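You operate a simulated robot arm through the tools that you are given. There is no shell and no other tool.

You run a simulated robot arm. Do the job below in one go: nothing can be reset, and whatever is moved stays where it is left.

Task
Reset the relief to blow at the lift card's pressure and check it.
Fine: vent shut, pump till it blows, read, turn the relief knob, pump again, then open the vent.

The check looks at the end state, three seconds after you hand in, the way a careful person would. Anything else that was tipped, shoved, dropped, spilled or broken makes it a failure.

Robot
A 6-joint arm with a two-finger parallel gripper, fixed in place. Base frame: the origin is at the foot of the arm, x ahead of it, y to its left, z up; the work surface is at about z = 860. Lengths are in mm, angles in degrees, forces in N, time in s.
With the tool pointing down near the work surface it reaches from about 300 to 800 mm from the base axis. Its first joint turns from -166.0 to 166.0 degrees. Payload 3.43 kg.
The TCP is the grasp point between the finger pads, 34 mm short of the fingertips. In the tool frame z runs along the fingers and y along their closing line. Largest opening 128 mm; finger width 24, thickness 12; the body of the gripper, 48 by 130 mm, starts 96 mm behind the TCP.
Orientation is that of the tool frame in the base frame, as a unit quaternion [x, y, z, w]. With the fingers straight down and closing along the base's y, the tool's x points along the base's -x, its y along +y and its z along -z.

Tools
- The arm moves only by the tool apply_moves. Its argument "plan" is a list of rows, each a list of 3 entries, a list of its own where there are three numbers: the shift along the tool's x, y, z in cm, then the turn, a rotation vector about the tool's x, y, z in degrees, then the opening, from 0 (shut) to 1 (fully open). In form: [[[tx, ty, tz], [wx, wy, wz], claw], ...]. A call has 1 to 20 rows; each row is the pose to reach, as a shift and turn from the pose commanded when the call began, along the tool's axes at that moment. A row lasts 0.2 s, in which the tool goes at most 50 mm and 8.6 degrees; a call with a longer step from one row to the next is refused whole, and so is a gripper value outside its range. Where a pose cannot be reached the arm comes as near as it can. A force on the tool above 40 N (or 10 N above the force at the start of the call, whichever is more), or a blocked arm, ends the call early, and 0.2 s more pass. Each finger travels about 45 mm/s and halts on what it meets, pressing with about 37 N; the grip force reading is that of the motor and also rises with nothing between the fingers. The clock runs only during rows and for 0.2 s after the last one: add rows that repeat a pose to give the fingers time. It gives the time, the measured TCP pose, the force on the tool (base axes), the opening and the grip force at its end, in the units of the frame above (readings bear some noise), with the torque about the TCP (base axes, N m) and any sound that the robot's microphone picked up, and new pictures: "views" is both (left out), scene, wrist or none.
- Cameras (640 x 400 px; columns grow to the right, rows downward): "scene" is fixed at [399.3, -502, 1536.9]; the picture's right is [0.15, 0.99, 0.00], its down [0.85, -0.13, -0.51] and it looks along [-0.51, 0.08, -0.86] (base axes); focal length 214 px, centre (320, 200). "wrist" rides on the gripper at [76, -11, -160] in the tool frame; the picture's right is [0.15, 0.99, 0.00], its down [-0.88, 0.13, -0.46] and it looks along [-0.45, 0.07, 0.89] (tool axes); focal length 234 px, centre (320, 200). There is no depth. A picture from a camera that has moved, and an enlarged one, comes with that camera's place and axes in the base frame and with its lens.
- zoom(camera, box): a new picture of the part [left, top, right, bottom] of that camera's present view, enlarged. It takes no simulated time.
- finish_job(): hands the job in; it is judged then, once.

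Nothing tells you positions but the pictures and the camera data. Unless the task says otherwise, let go and move clear before handing in.

The tools are called as a command line: name --argument value ..., lists and objects as JSON in quotes. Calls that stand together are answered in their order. apply_moves: Moves the arm, as the interface text tells. Its arguments: {"type":"object","properties":{"plan":{"type":"array","items":{"type":"array"}},"views":{"type":"string","enum":["both","scene","wrist","none"]}},"required":["plan"]} The other tools are called the same way: zoom (camera, box) takes an enlarged picture of a part of a camera's view; finish_job () hands the job in.

At the start:

```text
time: 0.0
tcp_pos: [132.7, -437.9, 1243.9]
ee_rot: [0.0, 1.0, 0.0, 0.001]
wrist_force: [-0.6, -1.3, -0.5]
wrist_torque: [0.0, 0.0, -0.01]
gripper_width: 128.1
finger_force: 0.0
```

scene: 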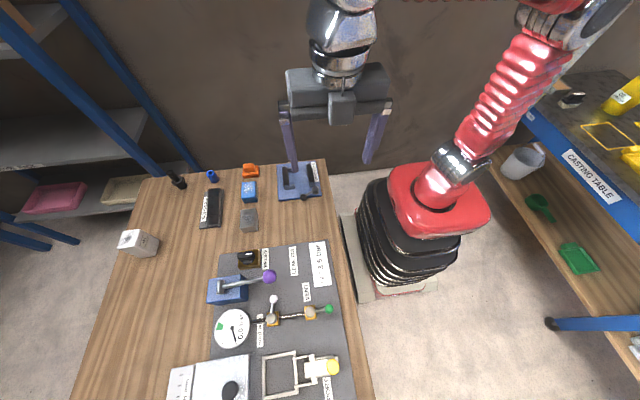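
wrist: 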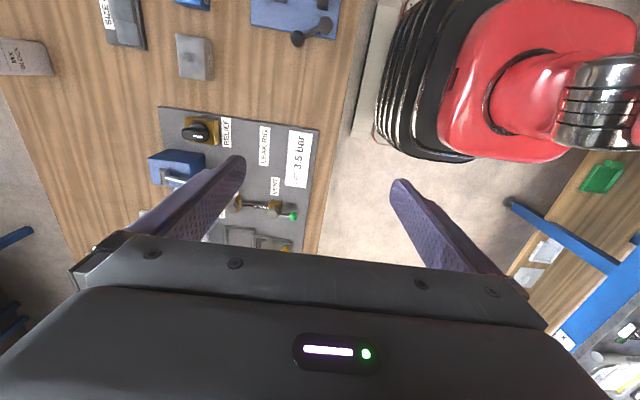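

I see a wooden table with a hydraulic board: pump with purple-knobbed lever, gauge, relief knob, vent valve with green knob, labels. I'll zoom in to read everything first.

zoom --camera "scene" --box '[200, 230, 360, 330]'

zoom --camera "scene" --box '[160, 300, 360, 400]'

zoom --camera "wrist" --box '[140, 90, 330, 260]'

zoom --camera "scene" --box '[100, 150, 340, 270]'

```text
4.00 times, centred on (280, 280) of scene
camera zoom: at [399.3, -502.0, 1536.9], right [0.15, 0.99, 0.0], down [0.85, -0.13, -0.51], along [-0.51, 0.08, -0.86], focal length 858 px, centre (480, -120)
```

zoom: 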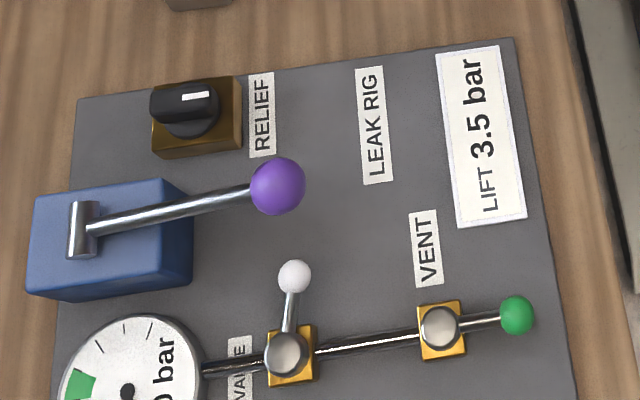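

```text
3.20 times, centred on (260, 350) of scene
camera zoom: at [399.3, -502.0, 1536.9], right [0.15, 0.99, 0.0], down [0.85, -0.13, -0.51], along [-0.51, 0.08, -0.86], focal length 686 px, centre (512, -280)
```

zoom: 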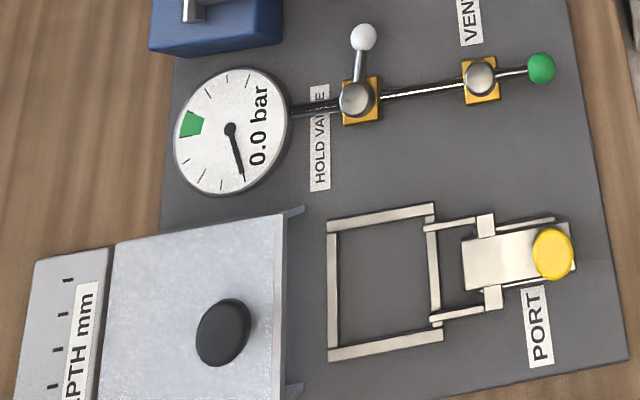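

```text
2.35 times, centred on (235, 175) of wrist
camera zoom: at [55.7, -447.7, 1403.1], right [-0.15, 0.99, 0.0], down [0.88, 0.13, 0.46], along [0.45, 0.07, -0.89], focal length 551 px, centre (520, 259)
```

zoom: 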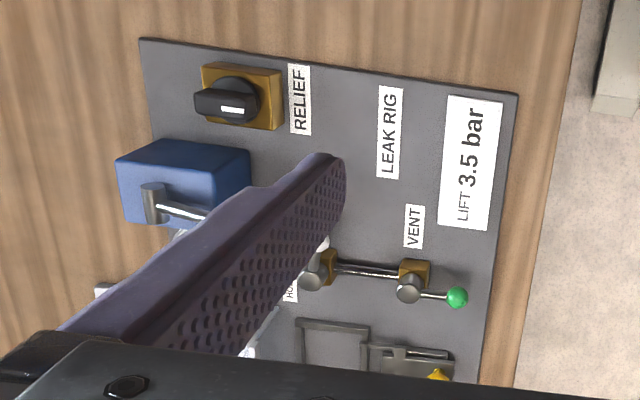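

```text
2.67 times, centred on (220, 210) of scene
camera zoom: at [399.3, -502.0, 1536.9], right [0.15, 0.99, 0.0], down [0.85, -0.13, -0.51], along [-0.51, 0.08, -0.86], focal length 572 px, centre (587, 173)
```

zoom: 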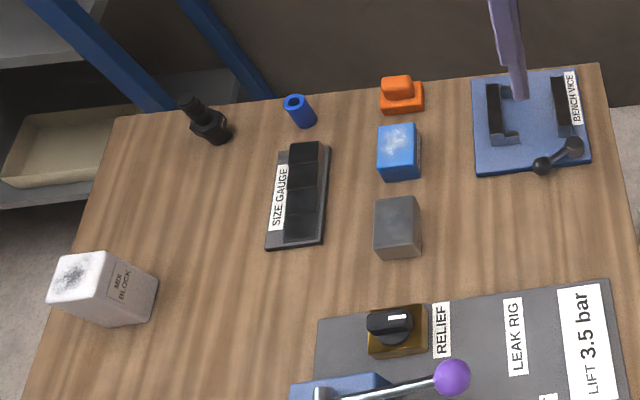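

The rig shows the relief knob near (190,-688), pump lever ball near (265,-615), hold valve near (358,-625), vent near (358,-523) with its green handle along the pipe (open), and the lift card reads 3.5 bar. I'll move over the board high up for a second viewpoint.

apply_moves --plan '[[[-0.3, -3.0, 1.5], [0, 0, 0], 1], [[-0.6, -6.0, 3.0], [0, 0, 0], 1], [[-0.9, -9.0, 4.5], [0, 0, 0], 1], [[-1.2, -12.0, 6.0], [0, 0, 0], 1], [[-1.5, -15.0, 7.5], [0, 0, 0], 1], [[-1.7, -18.0, 9.0], [0, 0, 0], 1], [[-1.7, -18.0, 9.0], [0, 0, 0], 1]]'

```text
time: 1.6
tcp_pos: [148.7, -617.3, 1153.6]
ee_rot: [0.0, 1.0, 0.0, 0.0]
wrist_force: [0.1, 0.0, -0.4]
wrist_torque: [-0.05, -0.03, -0.04]
gripper_width: 127.9
finger_force: 0.0
camera wrist: at [73.1, -628.1, 1313.1], right [-0.15, 0.99, 0.0], down [0.88, 0.13, 0.46], along [0.45, 0.07, -0.89], focal length 234 px, centre (320, 200)
```

scene: 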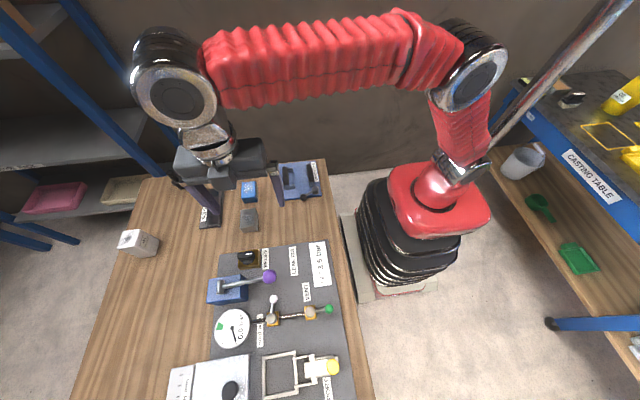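
wrist: 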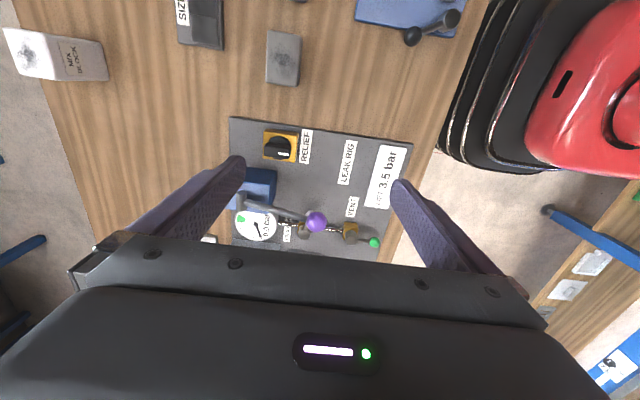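

zoom --camera "wrist" --box '[220, 110, 420, 260]'

zoom --camera "wrist" --box '[225, 115, 325, 180]'

zoom --camera "scene" --box '[205, 240, 285, 290]'

zoom --camera "scene" --box '[210, 300, 350, 390]'

```text
2.67 times, centred on (320, 185) of wrist
camera zoom: at [73.1, -628.1, 1313.1], right [-0.15, 0.99, 0.0], down [0.88, 0.13, 0.46], along [0.45, 0.07, -0.89], focal length 624 px, centre (320, 240)
```

zoom: 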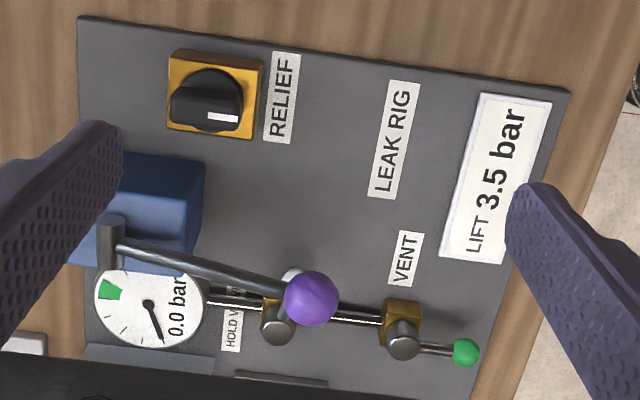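

```text
6.15 times, centred on (275, 148) of wrist
camera zoom: at [73.1, -628.1, 1313.1], right [-0.15, 0.99, 0.0], down [0.88, 0.13, 0.46], along [0.45, 0.07, -0.89], focal length 1441 px, centre (597, 523)
```

zoom: 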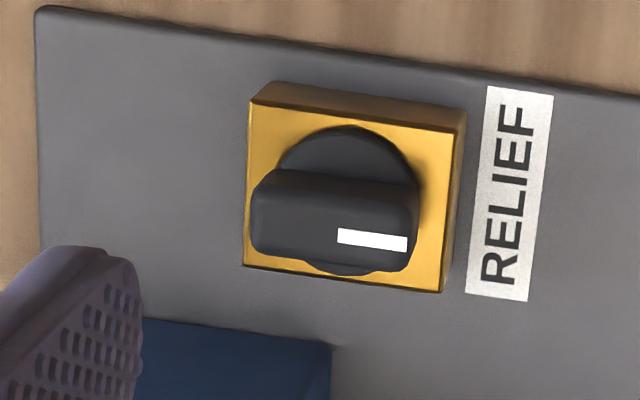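

```text
8.00 times, centred on (245, 265) of scene
camera zoom: at [399.3, -502.0, 1536.9], right [0.15, 0.99, 0.0], down [0.85, -0.13, -0.51], along [-0.51, 0.08, -0.86], focal length 1716 px, centre (920, -320)
```

zoom: 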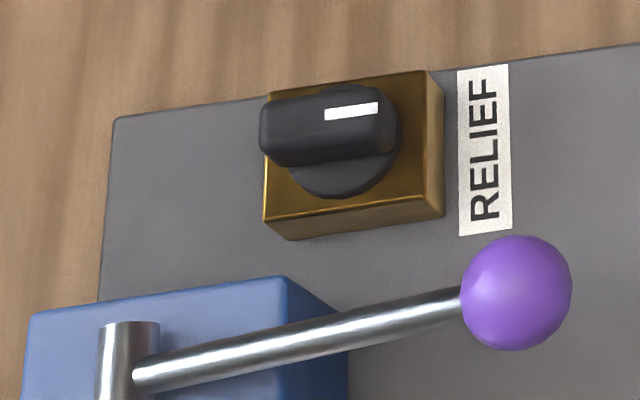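

```text
4.44 times, centred on (280, 345) of scene
camera zoom: at [399.3, -502.0, 1536.9], right [0.15, 0.99, 0.0], down [0.85, -0.13, -0.51], along [-0.51, 0.08, -0.86], focal length 953 px, centre (498, -444)
```

zoom: 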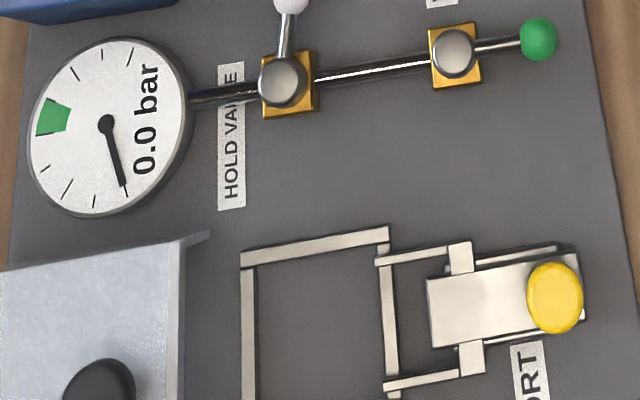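

zoom --camera "wrist" --box '[230, 180, 340, 250]'

zoom --camera "scene" --box '[200, 265, 290, 320]'

zoom --camera "wrist" --box '[270, 200, 400, 260]'

zoom --camera "scene" --box '[160, 340, 260, 400]'

```text
5.71 times, centred on (285, 215) of wrist
camera zoom: at [73.1, -628.1, 1313.1], right [-0.15, 0.99, 0.0], down [0.88, 0.13, 0.46], along [0.45, 0.07, -0.89], focal length 1338 px, centre (520, 114)
```

zoom: 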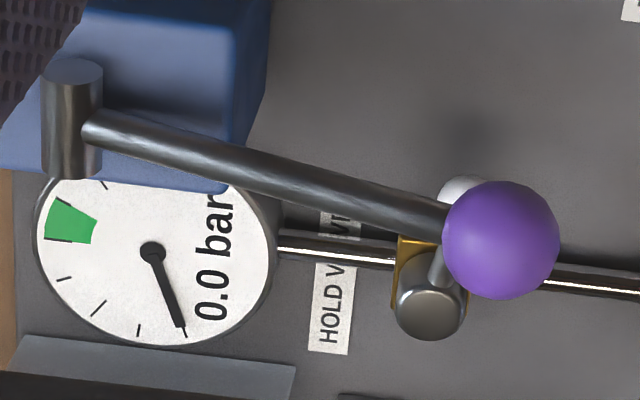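

```text
7.11 times, centred on (245, 292) of scene
camera zoom: at [399.3, -502.0, 1536.9], right [0.15, 0.99, 0.0], down [0.85, -0.13, -0.51], along [-0.51, 0.08, -0.86], focal length 1525 px, centre (853, -458)
```

zoom: 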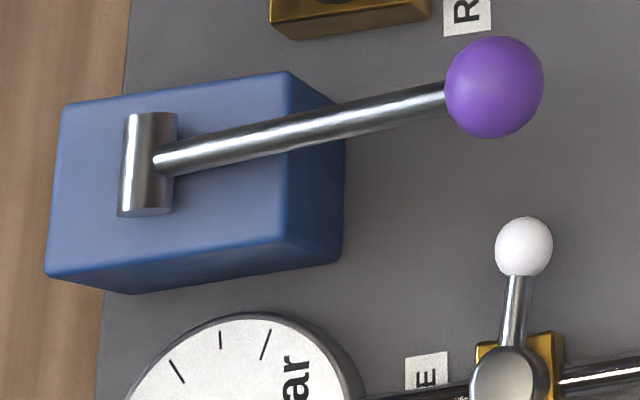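

```text
4.92 times, centred on (335, 230) of wrist
camera zoom: at [73.1, -628.1, 1313.1], right [-0.15, 0.99, 0.0], down [0.88, 0.13, 0.46], along [0.45, 0.07, -0.89], focal length 1153 px, centre (246, 52)
```

zoom: 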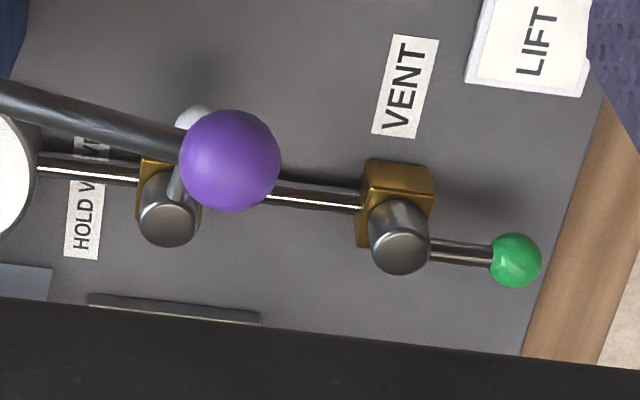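

```text
6.40 times, centred on (210, 370) of scene
camera zoom: at [399.3, -502.0, 1536.9], right [0.15, 0.99, 0.0], down [0.85, -0.13, -0.51], along [-0.51, 0.08, -0.86], focal length 1373 px, centre (1024, -888)
```

zoom: 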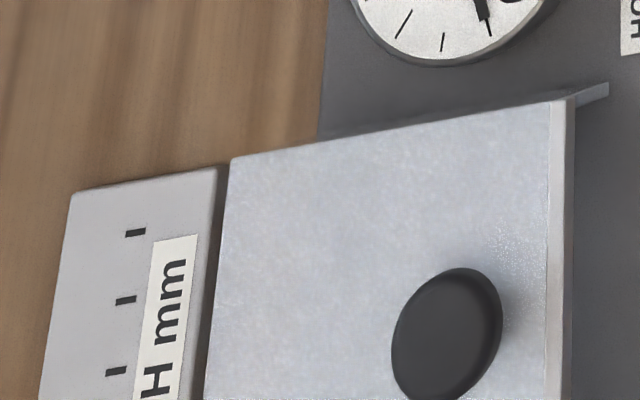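

The pump ball triangulates to about (275,-605,993) with its pivot near y=-735, so it strokes up/down. The vent's green ball is about (360,-469,909), 50 mm from its pivot at (360,-519). I'll move above the vent handle at height and turn the tool 90° so the fingers close along base x.

apply_moves --plan '[[[-1.8, 1.2, 0], [0, 0, 7.5], 1], [[-3.6, 2.4, 0], [0, 0, 15], 1], [[-5.4, 3.7, 0], [0, 0, 22.5], 1], [[-7.1, 4.9, 0], [0, 0, 30], 1], [[-8.9, 6.1, 0], [0, 0, 37.5], 1], [[-10.6, 7.4, 0], [0, 0, 45], 1], [[-12.4, 8.6, 0], [0, 0, 52.5], 1], [[-14.1, 9.9, 0], [0, 0, 60], 1], [[-15.9, 11.1, 0], [0, 0, 67.5], 1], [[-17.6, 12.3, 0], [0, 0, 75], 1], [[-19.4, 13.6, 0], [0, 0, 82.5], 1], [[-21.1, 14.8, 0], [0, 0, 90], 1], [[-21.1, 14.8, 0], [0, 0, 90], 1]]'

```text
time: 4.4
tcp_pos: [359.7, -471.0, 1153.5]
ee_rot: [0.708, 0.706, 0.0, 0.0]
wrist_force: [-0.1, 0.6, 0.0]
wrist_torque: [-0.01, 0.0, -0.01]
gripper_width: 128.0
finger_force: 0.0
camera wrist: at [349.0, -392.7, 1312.7], right [0.99, 0.14, 0.0], down [0.13, -0.88, 0.46], along [0.07, -0.45, -0.89], focal length 234 px, centre (320, 200)
```

scene: 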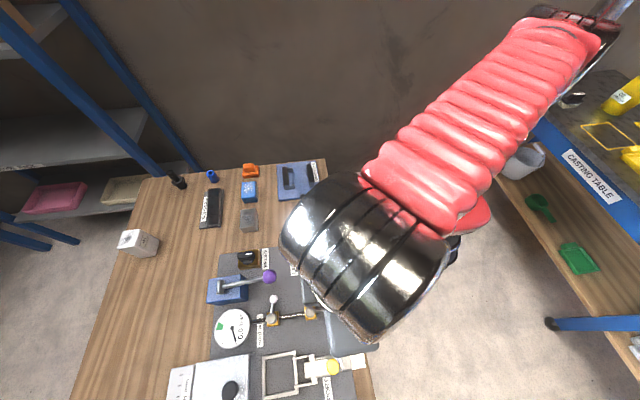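
wrist: 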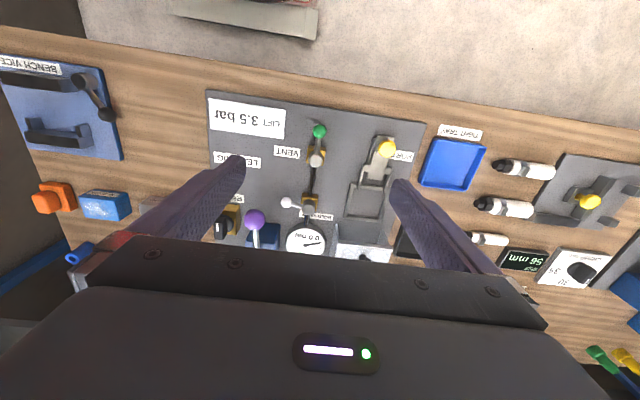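

zoom --camera "wrist" --box '[200, 90, 440, 240]'

zoom --camera "wrist" --box '[270, 110, 370, 172]'

```text
2.67 times, centred on (320, 165) of wrist
camera zoom: at [349.0, -392.7, 1312.7], right [0.99, 0.14, 0.0], down [0.13, -0.88, 0.46], along [0.07, -0.45, -0.89], focal length 624 px, centre (320, 293)
```

zoom: 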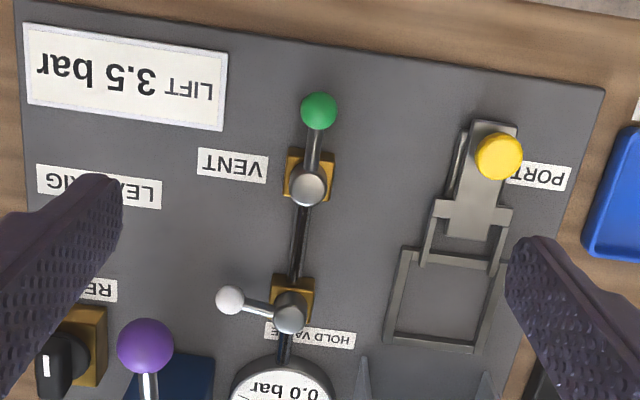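

```text
6.40 times, centred on (320, 141) of wrist
camera zoom: at [349.0, -392.7, 1312.7], right [0.99, 0.14, 0.0], down [0.13, -0.88, 0.46], along [0.07, -0.45, -0.89], focal length 1499 px, centre (320, 578)
```

zoom: 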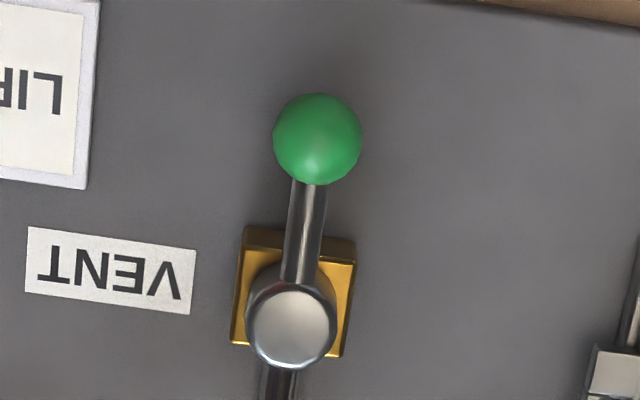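

The vent ball is confirmed near (361,-468,910), pivot (360.5,-517). I'll partly close the fingers and come down just above the ball.

apply_moves --plan '[[[0.1, 0.05, 4], [0, 0, 0], 0.3], [[0.2, 0.1, 8], [0, 0, 0], 0.3], [[0.3, 0.12, 12], [0, 0, 0], 0.3], [[0.3, 0.12, 15.5], [0, 0, 0], 0.3], [[0.3, 0.12, 18], [0, 0, 0], 0.3], [[0.3, 0.12, 19], [0, 0, 0], 0.3], [[0.3, 0.12, 19], [0, 0, 0], 0.3]]'

```text
time: 6.0
tcp_pos: [362.3, -465.5, 963.9]
ee_rot: [0.707, 0.707, 0.0, 0.0]
wrist_force: [-0.4, 0.6, 0.1]
wrist_torque: [0.06, 0.05, 0.01]
gripper_width: 38.1
finger_force: 0.1
camera wrist: at [349.8, -389.3, 1123.0], right [0.99, 0.15, 0.0], down [0.13, -0.88, 0.46], along [0.07, -0.45, -0.89], focal length 234 px, centre (320, 200)
```

scene: 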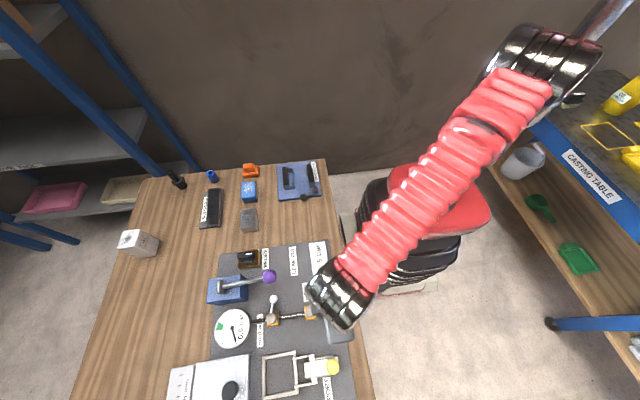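
wrist: 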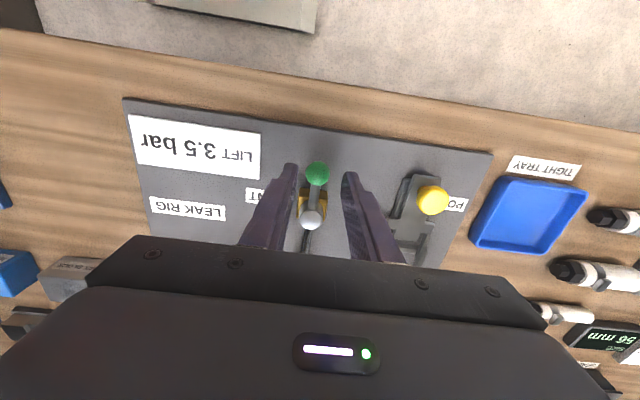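

The fingers straddle the green ball nicely. I'll descend around it to about z=920 and check.

apply_moves --plan '[[[-0.2, -0.1, 1.5], [0, 0, 0], 0.3], [[-0.25, -0.1, 3.0], [0, 0, 0], 0.3], [[-0.25, -0.1, 4.4], [0, 0, 0], 0.3], [[-0.25, -0.1, 4.4], [0, 0, 0], 0.3]]' --views "wrist"

```text
time: 7.0
tcp_pos: [360.6, -468.1, 918.7]
ee_rot: [0.707, 0.707, 0.0, 0.0]
wrist_force: [0.3, -1.1, 0.4]
wrist_torque: [-0.01, -0.01, 0.02]
gripper_width: 37.9
finger_force: 0.0
camera wrist: at [348.7, -391.9, 1079.4], right [0.99, 0.15, 0.0], down [0.13, -0.88, 0.46], along [0.07, -0.45, -0.89], focal length 234 px, centre (320, 200)
```

wrist: 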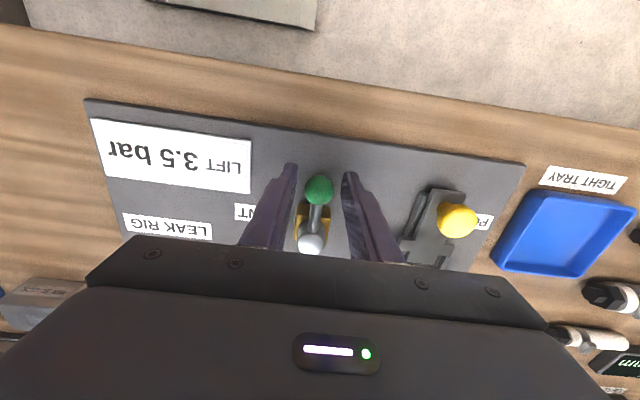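

Now I'll narrow the slack and swing the handle the first 24° toward -x to test the direction.

apply_moves --plan '[[[0, 0, 0], [0, 0, 0], 0.21], [[0, 0, 0], [0, 0, 0], 0.21], [[-0.05, -0.69, 0], [0, 0, -8], 0.21], [[-0.19, -1.36, 0], [0, 0, -16], 0.21], [[-0.43, -2.01, 0], [0, 0, -24], 0.21], [[-0.43, -2.01, 0], [0, 0, -24], 0.21]]' --views "wrist"

```text
time: 8.2
tcp_pos: [349.3, -471.2, 921.4]
ee_rot: [0.55, 0.835, 0.002, 0.004]
wrist_force: [29.5, 7.7, -8.3]
wrist_torque: [-0.16, -0.21, -0.02]
gripper_width: 43.7
finger_force: 14.6
stopped in row 6: the force on the tool passed its limit at 42 N (the readings are from after the stop); the commanded pose is now the measured one
camera wrist: at [306.4, -404.9, 1080.3], right [0.85, 0.52, 0.01], down [0.46, -0.76, 0.46], along [0.25, -0.39, -0.89], focal length 234 px, centre (320, 200)
```

wrist: 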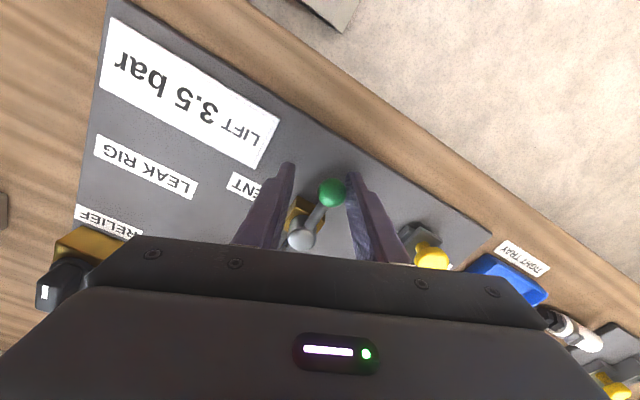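

The handle resists toward -x (force in +x, handle unmoved), so that side is its stop. I'll undo the swing, returning to straddle the ball straight.

apply_moves --plan '[[[-0.05, 0.45, 0.1], [0, 0, 7.8], 0.28], [[-0.1, 0.85, 0.2], [0, 0, 15.6], 0.28], [[-0.17, 1.2, 0.2], [0, 0, 23.3], 0.28], [[-0.17, 1.2, 0.2], [0, 0, 23.3], 0.28]]' --views "wrist"

zoom --camera "wrist" --box '[230, 140, 400, 260]'

```text
time: 9.2
tcp_pos: [356.4, -470.1, 920.5]
ee_rot: [0.709, 0.705, 0.001, 0.004]
wrist_force: [0.1, -0.2, -0.7]
wrist_torque: [-0.01, -0.02, 0.0]
gripper_width: 36.0
finger_force: 0.0
camera wrist: at [343.8, -392.4, 1079.2], right [0.99, 0.14, 0.01], down [0.12, -0.88, 0.46], along [0.07, -0.45, -0.89], focal length 234 px, centre (320, 200)
```

wrist: 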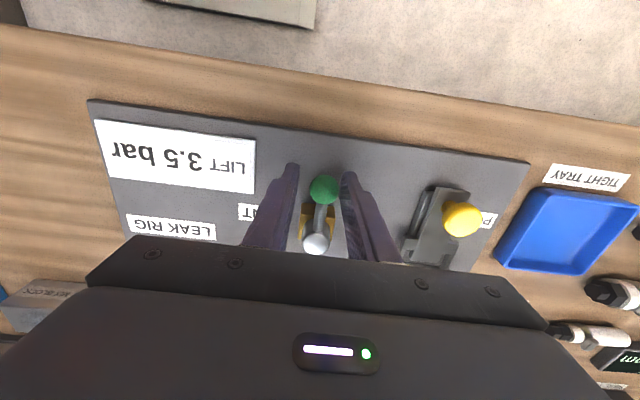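

```text
3.33 times, centred on (315, 200) of wrist
camera zoom: at [343.8, -392.4, 1079.2], right [0.99, 0.14, 0.01], down [0.12, -0.88, 0.46], along [0.07, -0.45, -0.89], focal length 781 px, centre (337, 200)
```

zoom: 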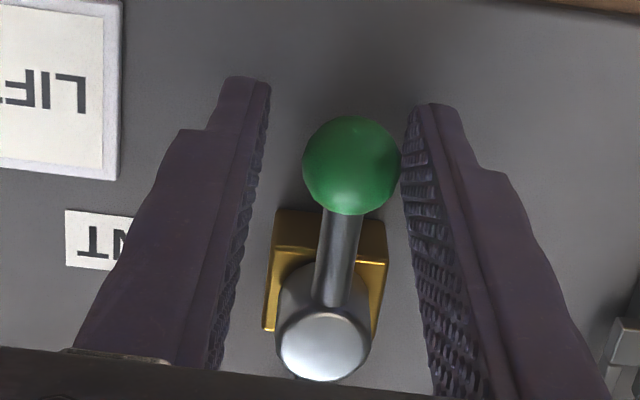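

The handle is still along +y. I'll test the other way, toward +x.

apply_moves --plan '[[[0.15, 0.45, 0], [0, 0, 0], 0.23], [[0.15, 0.45, 0], [0, 0, 0], 0.23], [[0.1, 1.14, 0], [0, 0, 8], 0.23], [[-0.04, 1.81, 0], [0, 0, 16], 0.23], [[-0.28, 2.46, 0], [0, 0, 24], 0.23], [[-0.28, 2.46, 0], [0, 0, 24], 0.23]]' --views "wrist"

```text
time: 10.6
tcp_pos: [381.9, -472.4, 920.2]
ee_rot: [0.84, 0.543, 0.002, 0.003]
wrist_force: [-0.2, 0.0, 1.2]
wrist_torque: [-0.01, 0.01, 0.02]
gripper_width: 29.7
finger_force: 0.1
camera wrist: at [400.4, -397.4, 1079.4], right [0.96, -0.27, 0.01], down [-0.25, -0.85, 0.46], along [-0.12, -0.44, -0.89], focal length 234 px, centre (320, 200)
```

wrist: 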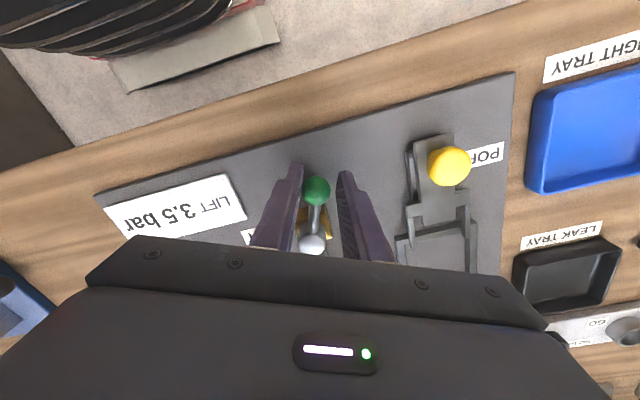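

That way it swings freely. I'll continue the arc to about 92° to shut the vent.

apply_moves --plan '[[[-0.05, 0.69, 0], [0, 0, 8], 0.23], [[-0.19, 1.36, 0], [0, 0, 16], 0.23], [[-0.43, 2.01, 0], [0, 0, 24], 0.23], [[-0.75, 2.62, 0], [0, 0, 32], 0.23], [[-1.16, 3.18, 0], [0, 0, 40], 0.23], [[-1.64, 3.68, 0], [0, 0, 48], 0.23], [[-2.18, 4.1, 0], [0, 0, 56], 0.23], [[-2.78, 4.45, 0], [0, 0, 64], 0.23], [[-3.18, 4.62, 0], [0, 0, 69], 0.23], [[-3.18, 4.62, 0], [0, 0, 69], 0.23]]' --views "both"

```text
time: 12.8
tcp_pos: [410.6, -518.7, 919.7]
ee_rot: [1.0, -0.029, 0.003, 0.0]
wrist_force: [-4.7, 16.6, -1.8]
wrist_torque: [0.12, 0.11, 0.08]
gripper_width: 38.6
finger_force: 7.9
camera wrist: at [484.9, -511.2, 1080.0], right [0.09, -1.0, 0.0], down [-0.89, -0.08, 0.45], along [-0.45, -0.04, -0.89], focal length 234 px, centre (320, 200)
```

scene: 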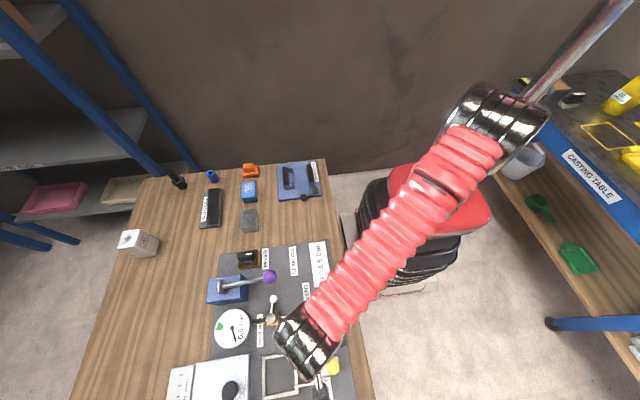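
wrist: 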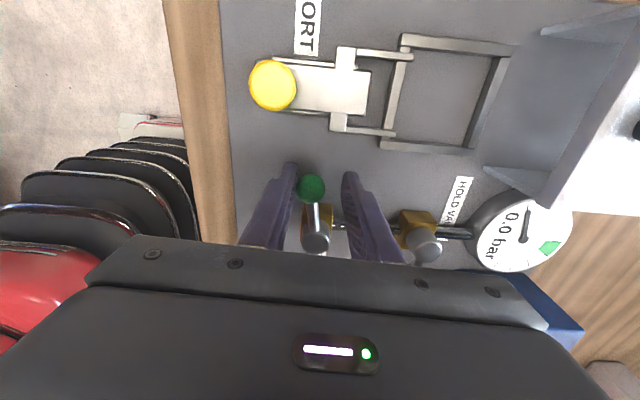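

zoom --camera "wrist" --box '[220, 120, 420, 260]'

```text
2.86 times, centred on (320, 190) of wrist
camera zoom: at [484.9, -511.2, 1080.0], right [0.09, -1.0, 0.0], down [-0.89, -0.08, 0.45], along [-0.45, -0.04, -0.89], focal length 669 px, centre (320, 229)
```

zoom: 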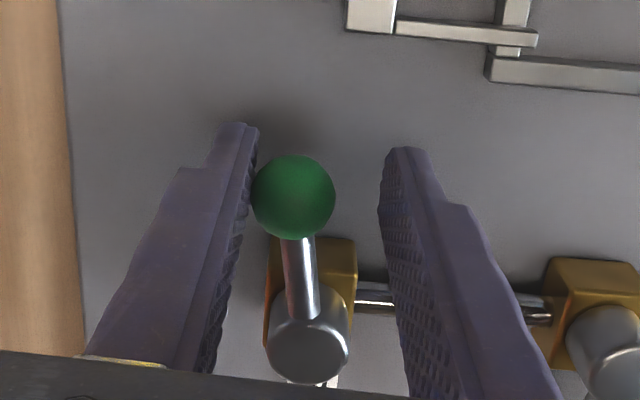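

The handle now points toward +x, pressed by one finger against what seems its stop. I'll push a few mm more to confirm it's fully shut.

apply_moves --plan '[[[0, 0.3, 0], [0, 0, 0], 0.23], [[0, 0.6, 0], [0, 0, 0], 0.23], [[0, 0.6, 0], [0, 0, 0], 0.23]]' --views "wrist"

zoom --camera "wrist" --box '[220, 120, 420, 260]'

```text
time: 13.6
tcp_pos: [409.1, -523.6, 919.6]
ee_rot: [1.0, -0.028, 0.003, -0.001]
wrist_force: [-3.5, 32.9, -0.5]
wrist_torque: [0.32, -0.05, 0.1]
gripper_width: 47.6
finger_force: 16.3
camera wrist: at [484.8, -516.4, 1080.0], right [0.09, -1.0, 0.0], down [-0.89, -0.08, 0.45], along [-0.45, -0.04, -0.89], focal length 234 px, centre (320, 200)
```

wrist: 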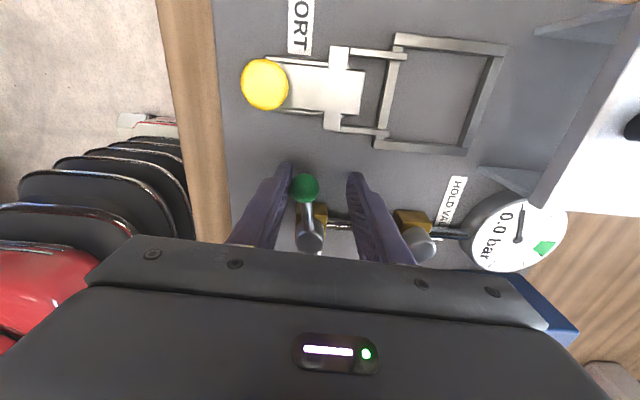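

```text
2.86 times, centred on (320, 190) of wrist
camera zoom: at [484.8, -516.4, 1080.0], right [0.09, -1.0, 0.0], down [-0.89, -0.08, 0.45], along [-0.45, -0.04, -0.89], focal length 669 px, centre (320, 229)
```

zoom: 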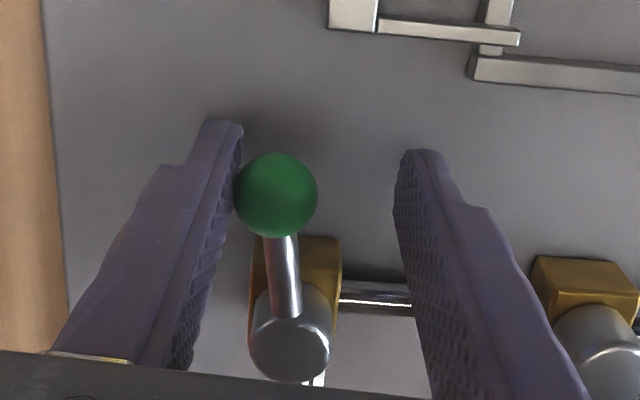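

It's firmly at the stop, so the vent is shut. I'll centre the fingers off the ball, then lift clear.

apply_moves --plan '[[[0, -0.6, 0], [0, 0, 0], 0.35], [[0, -1.2, 0], [0, 0, 0], 0.35], [[0, -1.2, 0], [0, 0, 0], 0.35], [[0, -1.2, -3.0], [0, 0, 0], 0.35], [[0, -1.2, -7.0], [0, 0, 0], 0.35], [[0, -1.2, -11.5], [0, 0, 0], 0.35], [[0, -1.2, -16], [0, 0, 0], 0.35], [[0, -1.2, -20], [0, 0, 0], 0.35], [[0, -1.2, -20], [0, 0, 0], 0.35]]' --views "both"

zoom --camera "wrist" --box '[220, 100, 620, 300]'

```text
time: 15.6
tcp_pos: [408.4, -514.7, 1120.4]
ee_rot: [1.0, -0.028, 0.004, 0.001]
wrist_force: [0.1, 0.4, 0.5]
wrist_torque: [-0.02, -0.01, -0.01]
gripper_width: 44.7
finger_force: 0.1
camera wrist: at [483.1, -507.1, 1280.8], right [0.09, -1.0, 0.0], down [-0.89, -0.08, 0.45], along [-0.45, -0.04, -0.89], focal length 234 px, centre (320, 200)
```

scene: 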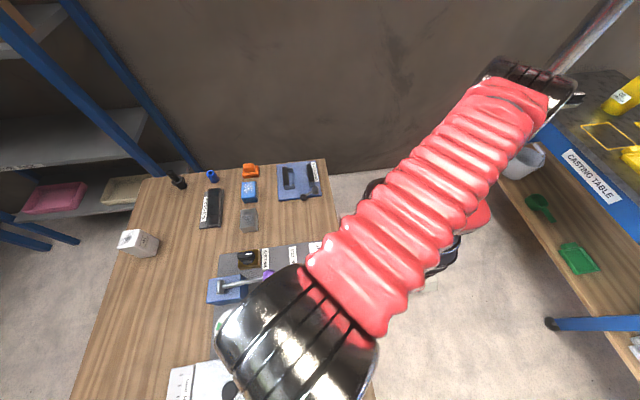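
wrist: 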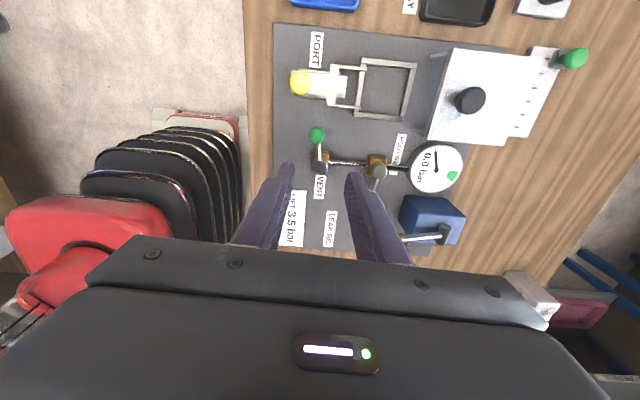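

```text
1.60 times, centred on (420, 200) of wrist
camera zoom: at [483.1, -507.1, 1280.8], right [0.09, -1.0, 0.0], down [-0.89, -0.08, 0.45], along [-0.45, -0.04, -0.89], focal length 375 px, centre (160, 200)
```

zoom: 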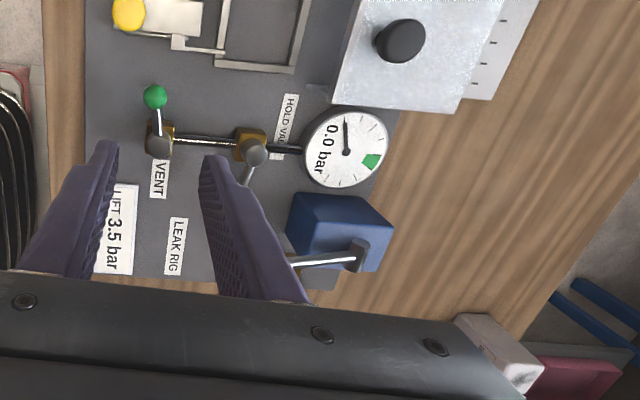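

Vent handle now points to +x (shut). Next I'll go over the pump ball near (275,-605) at height, turning back so the fingers close along x.

apply_moves --plan '[[[-1.07, 0.81, 0], [0, 0, -7.77], 0.45], [[-2.13, 1.63, 0], [0, 0, -15.53], 0.45], [[-3.2, 2.44, 0], [0, 0, -23.3], 0.45], [[-4.27, 3.25, 0], [0, 0, -31.07], 0.45], [[-5.33, 4.07, 0], [0, 0, -38.83], 0.45], [[-6.4, 4.88, 0], [0, 0, -46.6], 0.45], [[-7.47, 5.69, 0], [0, 0, -54.37], 0.45], [[-8.53, 6.5, 0], [0, 0, -62.13], 0.45], [[-9.6, 7.32, 0], [0, 0, -69.9], 0.45], [[-10.67, 8.13, 0], [0, 0, -77.67], 0.45], [[-11.73, 8.95, 0], [0, 0, -85.43], 0.45], [[-12.81, 9.76, 0], [0, 0, -93.2], 0.45], [[-12.81, 9.76, 0], [0, 0, -93.2], 0.45]]' --views "both"

zoom --camera "wrist" --box '[220, 120, 420, 260]'

zoom --camera "scene" --box '[180, 220, 360, 360]'

```text
time: 18.4
tcp_pos: [275.4, -605.6, 1119.4]
ee_rot: [0.706, 0.708, 0.002, 0.003]
wrist_force: [-0.4, -0.3, -0.6]
wrist_torque: [0.02, -0.02, 0.01]
gripper_width: 57.8
finger_force: 0.0
camera wrist: at [262.4, -527.5, 1279.2], right [0.99, 0.15, 0.01], down [0.13, -0.88, 0.46], along [0.07, -0.45, -0.89], focal length 234 px, centre (320, 200)
```

scene: 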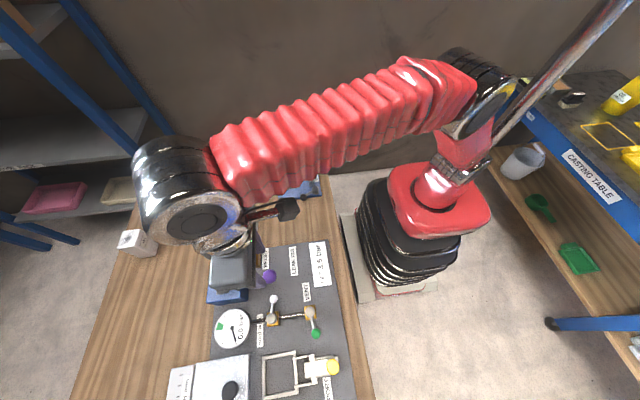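
wrist: 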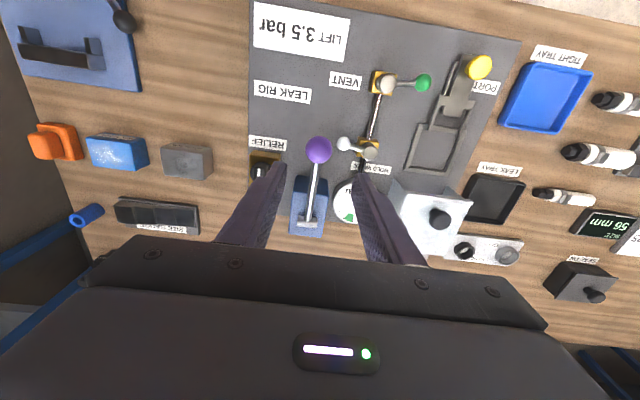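

```text
2.86 times, centred on (320, 190) of wrist
camera zoom: at [262.4, -527.5, 1279.2], right [0.99, 0.15, 0.01], down [0.13, -0.88, 0.46], along [0.07, -0.45, -0.89], focal length 669 px, centre (320, 229)
```

zoom: 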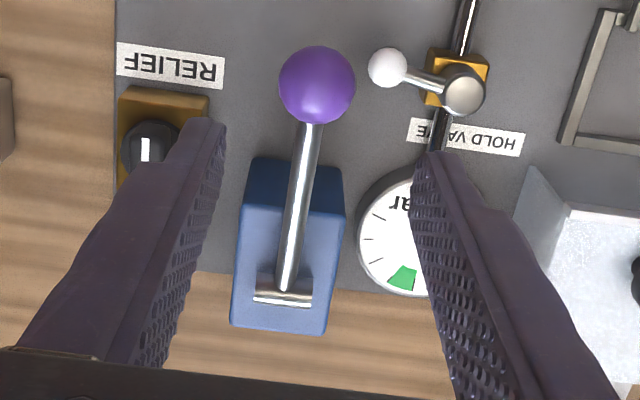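

```text
2.86 times, centred on (270, 290) of scene
camera zoom: at [399.3, -502.0, 1536.9], right [0.15, 0.99, 0.0], down [0.85, -0.13, -0.51], along [-0.51, 0.08, -0.86], focal length 613 px, centre (463, -57)
```

zoom: 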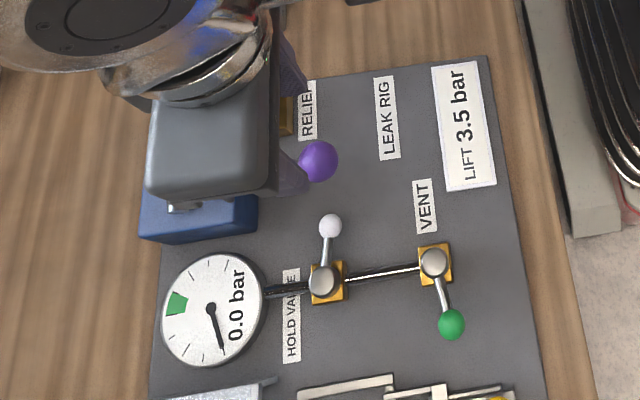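

The gauge stays visible from the scene camera, and the pump ball is confirmed near (274,-604,993), radius about 16 mm. I'll descend to straddle it near the fingertips and close on it.

apply_moves --plan '[[[0.1, -0.1, 4], [0, 0, 0], 0.45], [[0.16, -0.14, 7.5], [0, 0, 0], 0.45], [[0.16, -0.14, 9.5], [0, 0, 0], 0.45], [[0.16, -0.14, 10.6], [0, 0, 0], 0.45], [[0.16, -0.14, 10.6], [0, 0, 0], 0.45]]' --views "both"

zoom --camera "wrist" --box '[220, 120, 420, 260]'

```text
time: 19.6
tcp_pos: [274.6, -603.4, 1014.4]
ee_rot: [0.707, 0.708, 0.002, 0.003]
wrist_force: [0.0, -0.3, 0.5]
wrist_torque: [0.01, -0.02, 0.02]
gripper_width: 57.8
finger_force: 0.0
camera wrist: at [262.7, -525.6, 1172.9], right [0.99, 0.15, 0.01], down [0.13, -0.88, 0.46], along [0.07, -0.45, -0.89], focal length 234 px, centre (320, 200)
```

scene: 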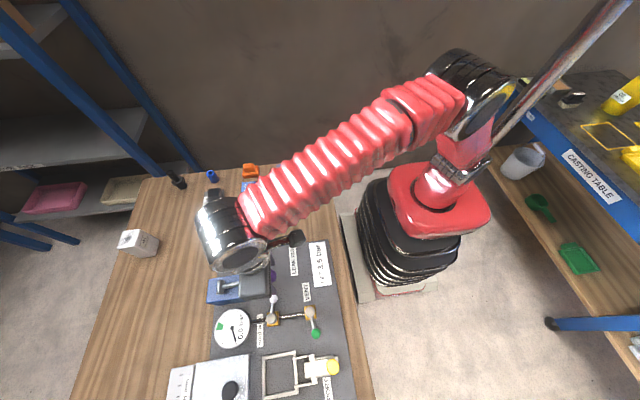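
wrist: 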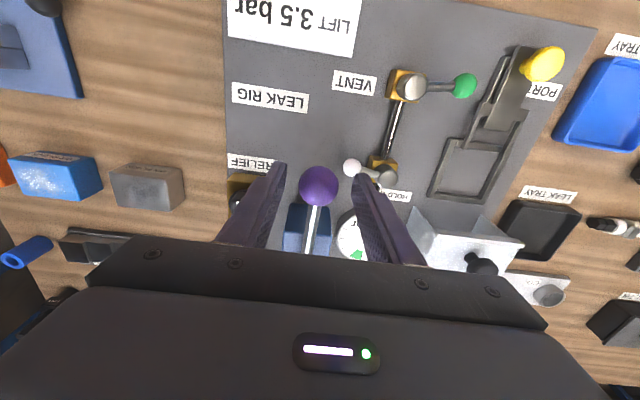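

```text
2.86 times, centred on (320, 190) of wrist
camera zoom: at [262.7, -525.6, 1172.9], right [0.99, 0.15, 0.01], down [0.13, -0.88, 0.46], along [0.07, -0.45, -0.89], focal length 669 px, centre (320, 229)
```

zoom: 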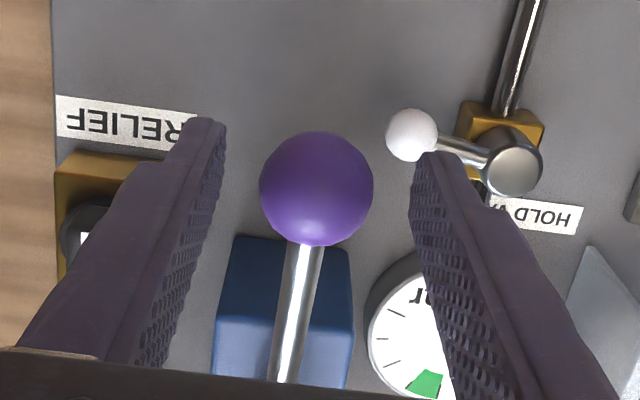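

Ball centred between the fingers at z≈993. I'll close on it gently.

apply_moves --plan '[[[0, 0, 0], [0, 0, 0], 0.1], [[0, 0, 0], [0, 0, 0], 0.1], [[0, 0, 0], [0, 0, 0], 0.1], [[0, 0, 0], [0, 0, 0], 0.1]]' --views "wrist"

```text
time: 20.6
tcp_pos: [274.7, -602.3, 1014.0]
ee_rot: [0.707, 0.707, 0.001, 0.002]
wrist_force: [-6.8, 0.9, -2.0]
wrist_torque: [0.02, 0.14, 0.02]
gripper_width: 33.1
finger_force: 44.6
camera wrist: at [262.0, -525.7, 1173.2], right [0.99, 0.15, 0.01], down [0.13, -0.88, 0.46], along [0.07, -0.45, -0.89], focal length 234 px, centre (320, 200)
```

wrist: 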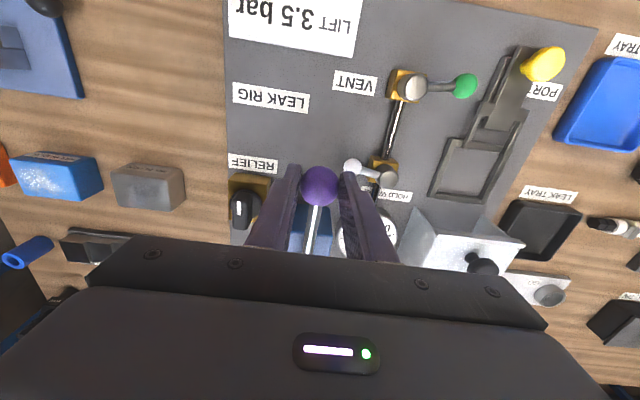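

Gripped. I'll make a first partial down-stroke along the lever's arc and watch the force and gauge.

apply_moves --plan '[[[0.0, -0.1, 0], [0, 0, 0], 0.1], [[0.27, -0.1, 0.94], [0, 0, 0], 0.1], [[0.47, -0.1, 1.89], [0, 0, 0], 0.1], [[0.6, -0.1, 2.85], [0, 0, 0], 0.1], [[0.6, -0.1, 2.85], [0, 0, 0], 0.1]]' --views "both"

zoom --camera "scene" --box '[190, 270, 330, 360]'

```text
time: 21.8
tcp_pos: [273.9, -597.4, 985.8]
ee_rot: [0.707, 0.707, 0.002, 0.005]
wrist_force: [7.8, -10.6, 11.9]
wrist_torque: [-1.43, -0.22, 0.01]
gripper_width: 32.9
finger_force: 44.6
camera wrist: at [261.6, -520.0, 1144.9], right [0.99, 0.15, 0.01], down [0.13, -0.88, 0.46], along [0.07, -0.46, -0.89], focal length 234 px, centre (320, 200)
```

scene: 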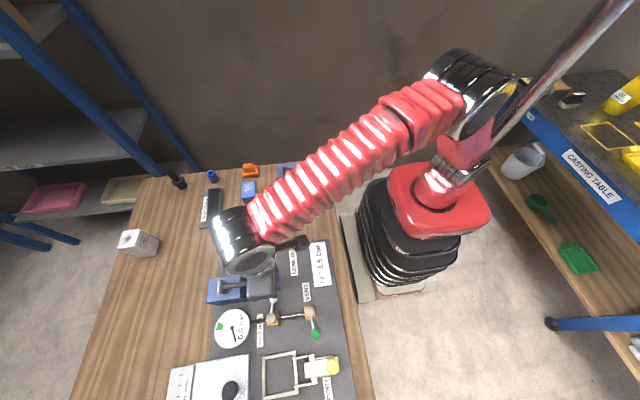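
wrist: 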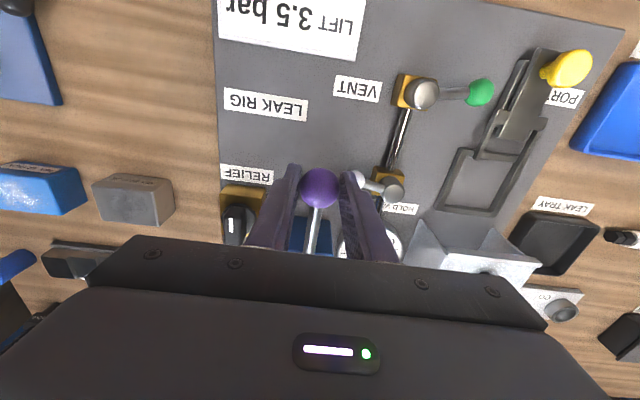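

```text
4.44 times, centred on (260, 315) of scene
camera zoom: at [399.3, -502.0, 1536.9], right [0.15, 0.99, 0.0], down [0.85, -0.13, -0.51], along [-0.51, 0.08, -0.86], focal length 953 px, centre (587, -311)
```

zoom: 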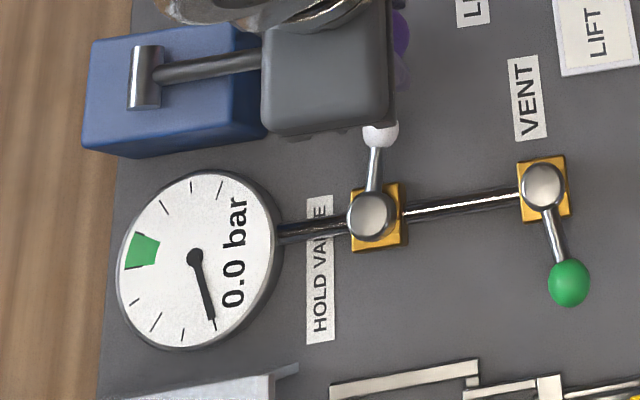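

The lever follows; gauge still 0.0 part-way. I'll continue down a little more, easing the y offset.

apply_moves --plan '[[[-0.1, 0, 0.7], [0, 0, 0], 0.1], [[-0.2, 0, 1.4], [0, 0, 0], 0.1], [[-0.2, 0, 2.0], [0, 0, 0], 0.1], [[-0.2, 0, 2.0], [0, 0, 0], 0.1]]' --views "both"

zoom --camera "scene" --box '[190, 270, 330, 360]'

```text
time: 22.8
tcp_pos: [274.7, -598.1, 966.1]
ee_rot: [0.706, 0.708, 0.002, 0.002]
wrist_force: [3.5, 13.6, 12.9]
wrist_torque: [-0.9, -0.07, 0.02]
gripper_width: 33.2
finger_force: 44.9
camera wrist: at [262.0, -520.9, 1124.9], right [0.99, 0.15, 0.01], down [0.13, -0.88, 0.46], along [0.07, -0.45, -0.89], focal length 234 px, centre (320, 200)
```

scene: 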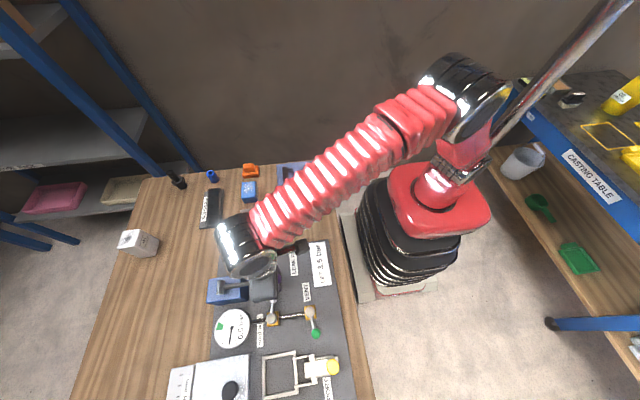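
wrist: 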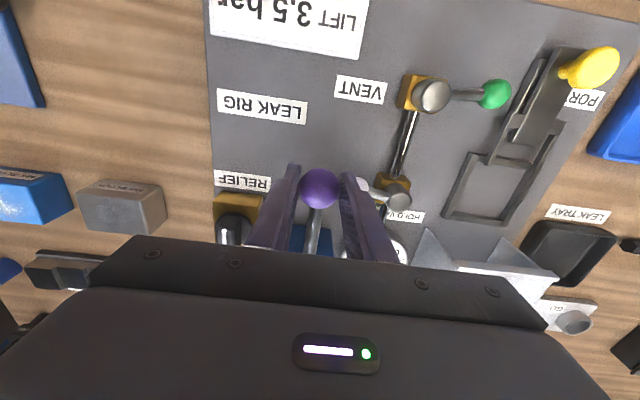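

```text
4.44 times, centred on (260, 315) of scene
camera zoom: at [399.3, -502.0, 1536.9], right [0.15, 0.99, 0.0], down [0.85, -0.13, -0.51], along [-0.51, 0.08, -0.86], focal length 953 px, centre (587, -311)
```

zoom: 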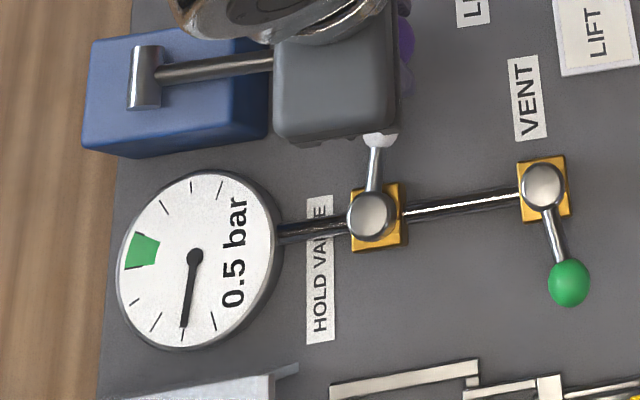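

The gauge jumped to 0.5 bar at the bottom of the stroke. I'll do one up-down stroke per call and read each time.

apply_moves --plan '[[[-0.05, 0, -1.2], [0, 0, 0], 0.1], [[-0.15, 0, -2.4], [0, 0, 0], 0.1], [[-0.3, 0, -3.6], [0, 0, 0], 0.1], [[-0.45, 0, -4.8], [0, 0, 0], 0.1], [[-0.3, 0, -3.6], [0, 0, 0], 0.1], [[-0.15, 0, -2.4], [0, 0, 0], 0.1], [[0.0, 0, -1.2], [0, 0, 0], 0.1], [[0.15, 0, 0], [0, 0, 0], 0.1], [[0.15, 0, 0], [0, 0, 0], 0.1]]' --views "scene"

zoom --camera "scene" --box '[190, 270, 330, 360]'

```text
time: 24.8
tcp_pos: [274.4, -598.7, 966.8]
ee_rot: [0.707, 0.707, 0.0, 0.005]
wrist_force: [7.9, -16.5, 13.7]
wrist_torque: [-1.23, -0.06, -0.05]
gripper_width: 32.9
finger_force: 45.1
```

scene: 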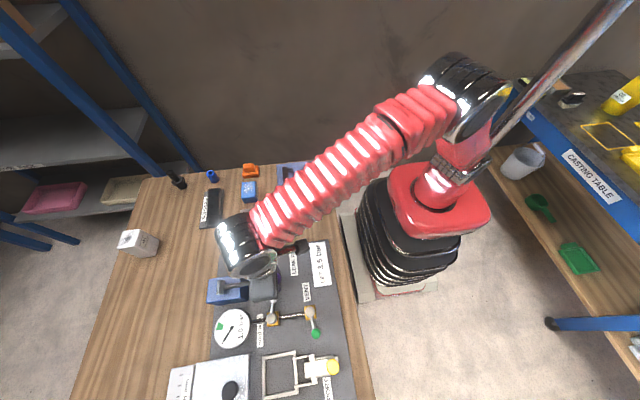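

```text
4.44 times, centred on (260, 315) of scene
camera zoom: at [399.3, -502.0, 1536.9], right [0.15, 0.99, 0.0], down [0.85, -0.13, -0.51], along [-0.51, 0.08, -0.86], focal length 953 px, centre (587, -311)
```

zoom: 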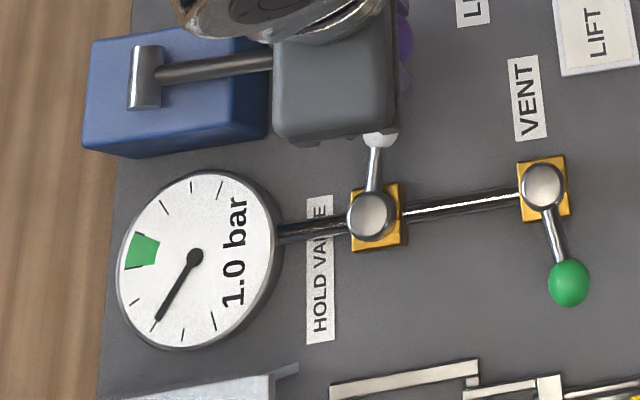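

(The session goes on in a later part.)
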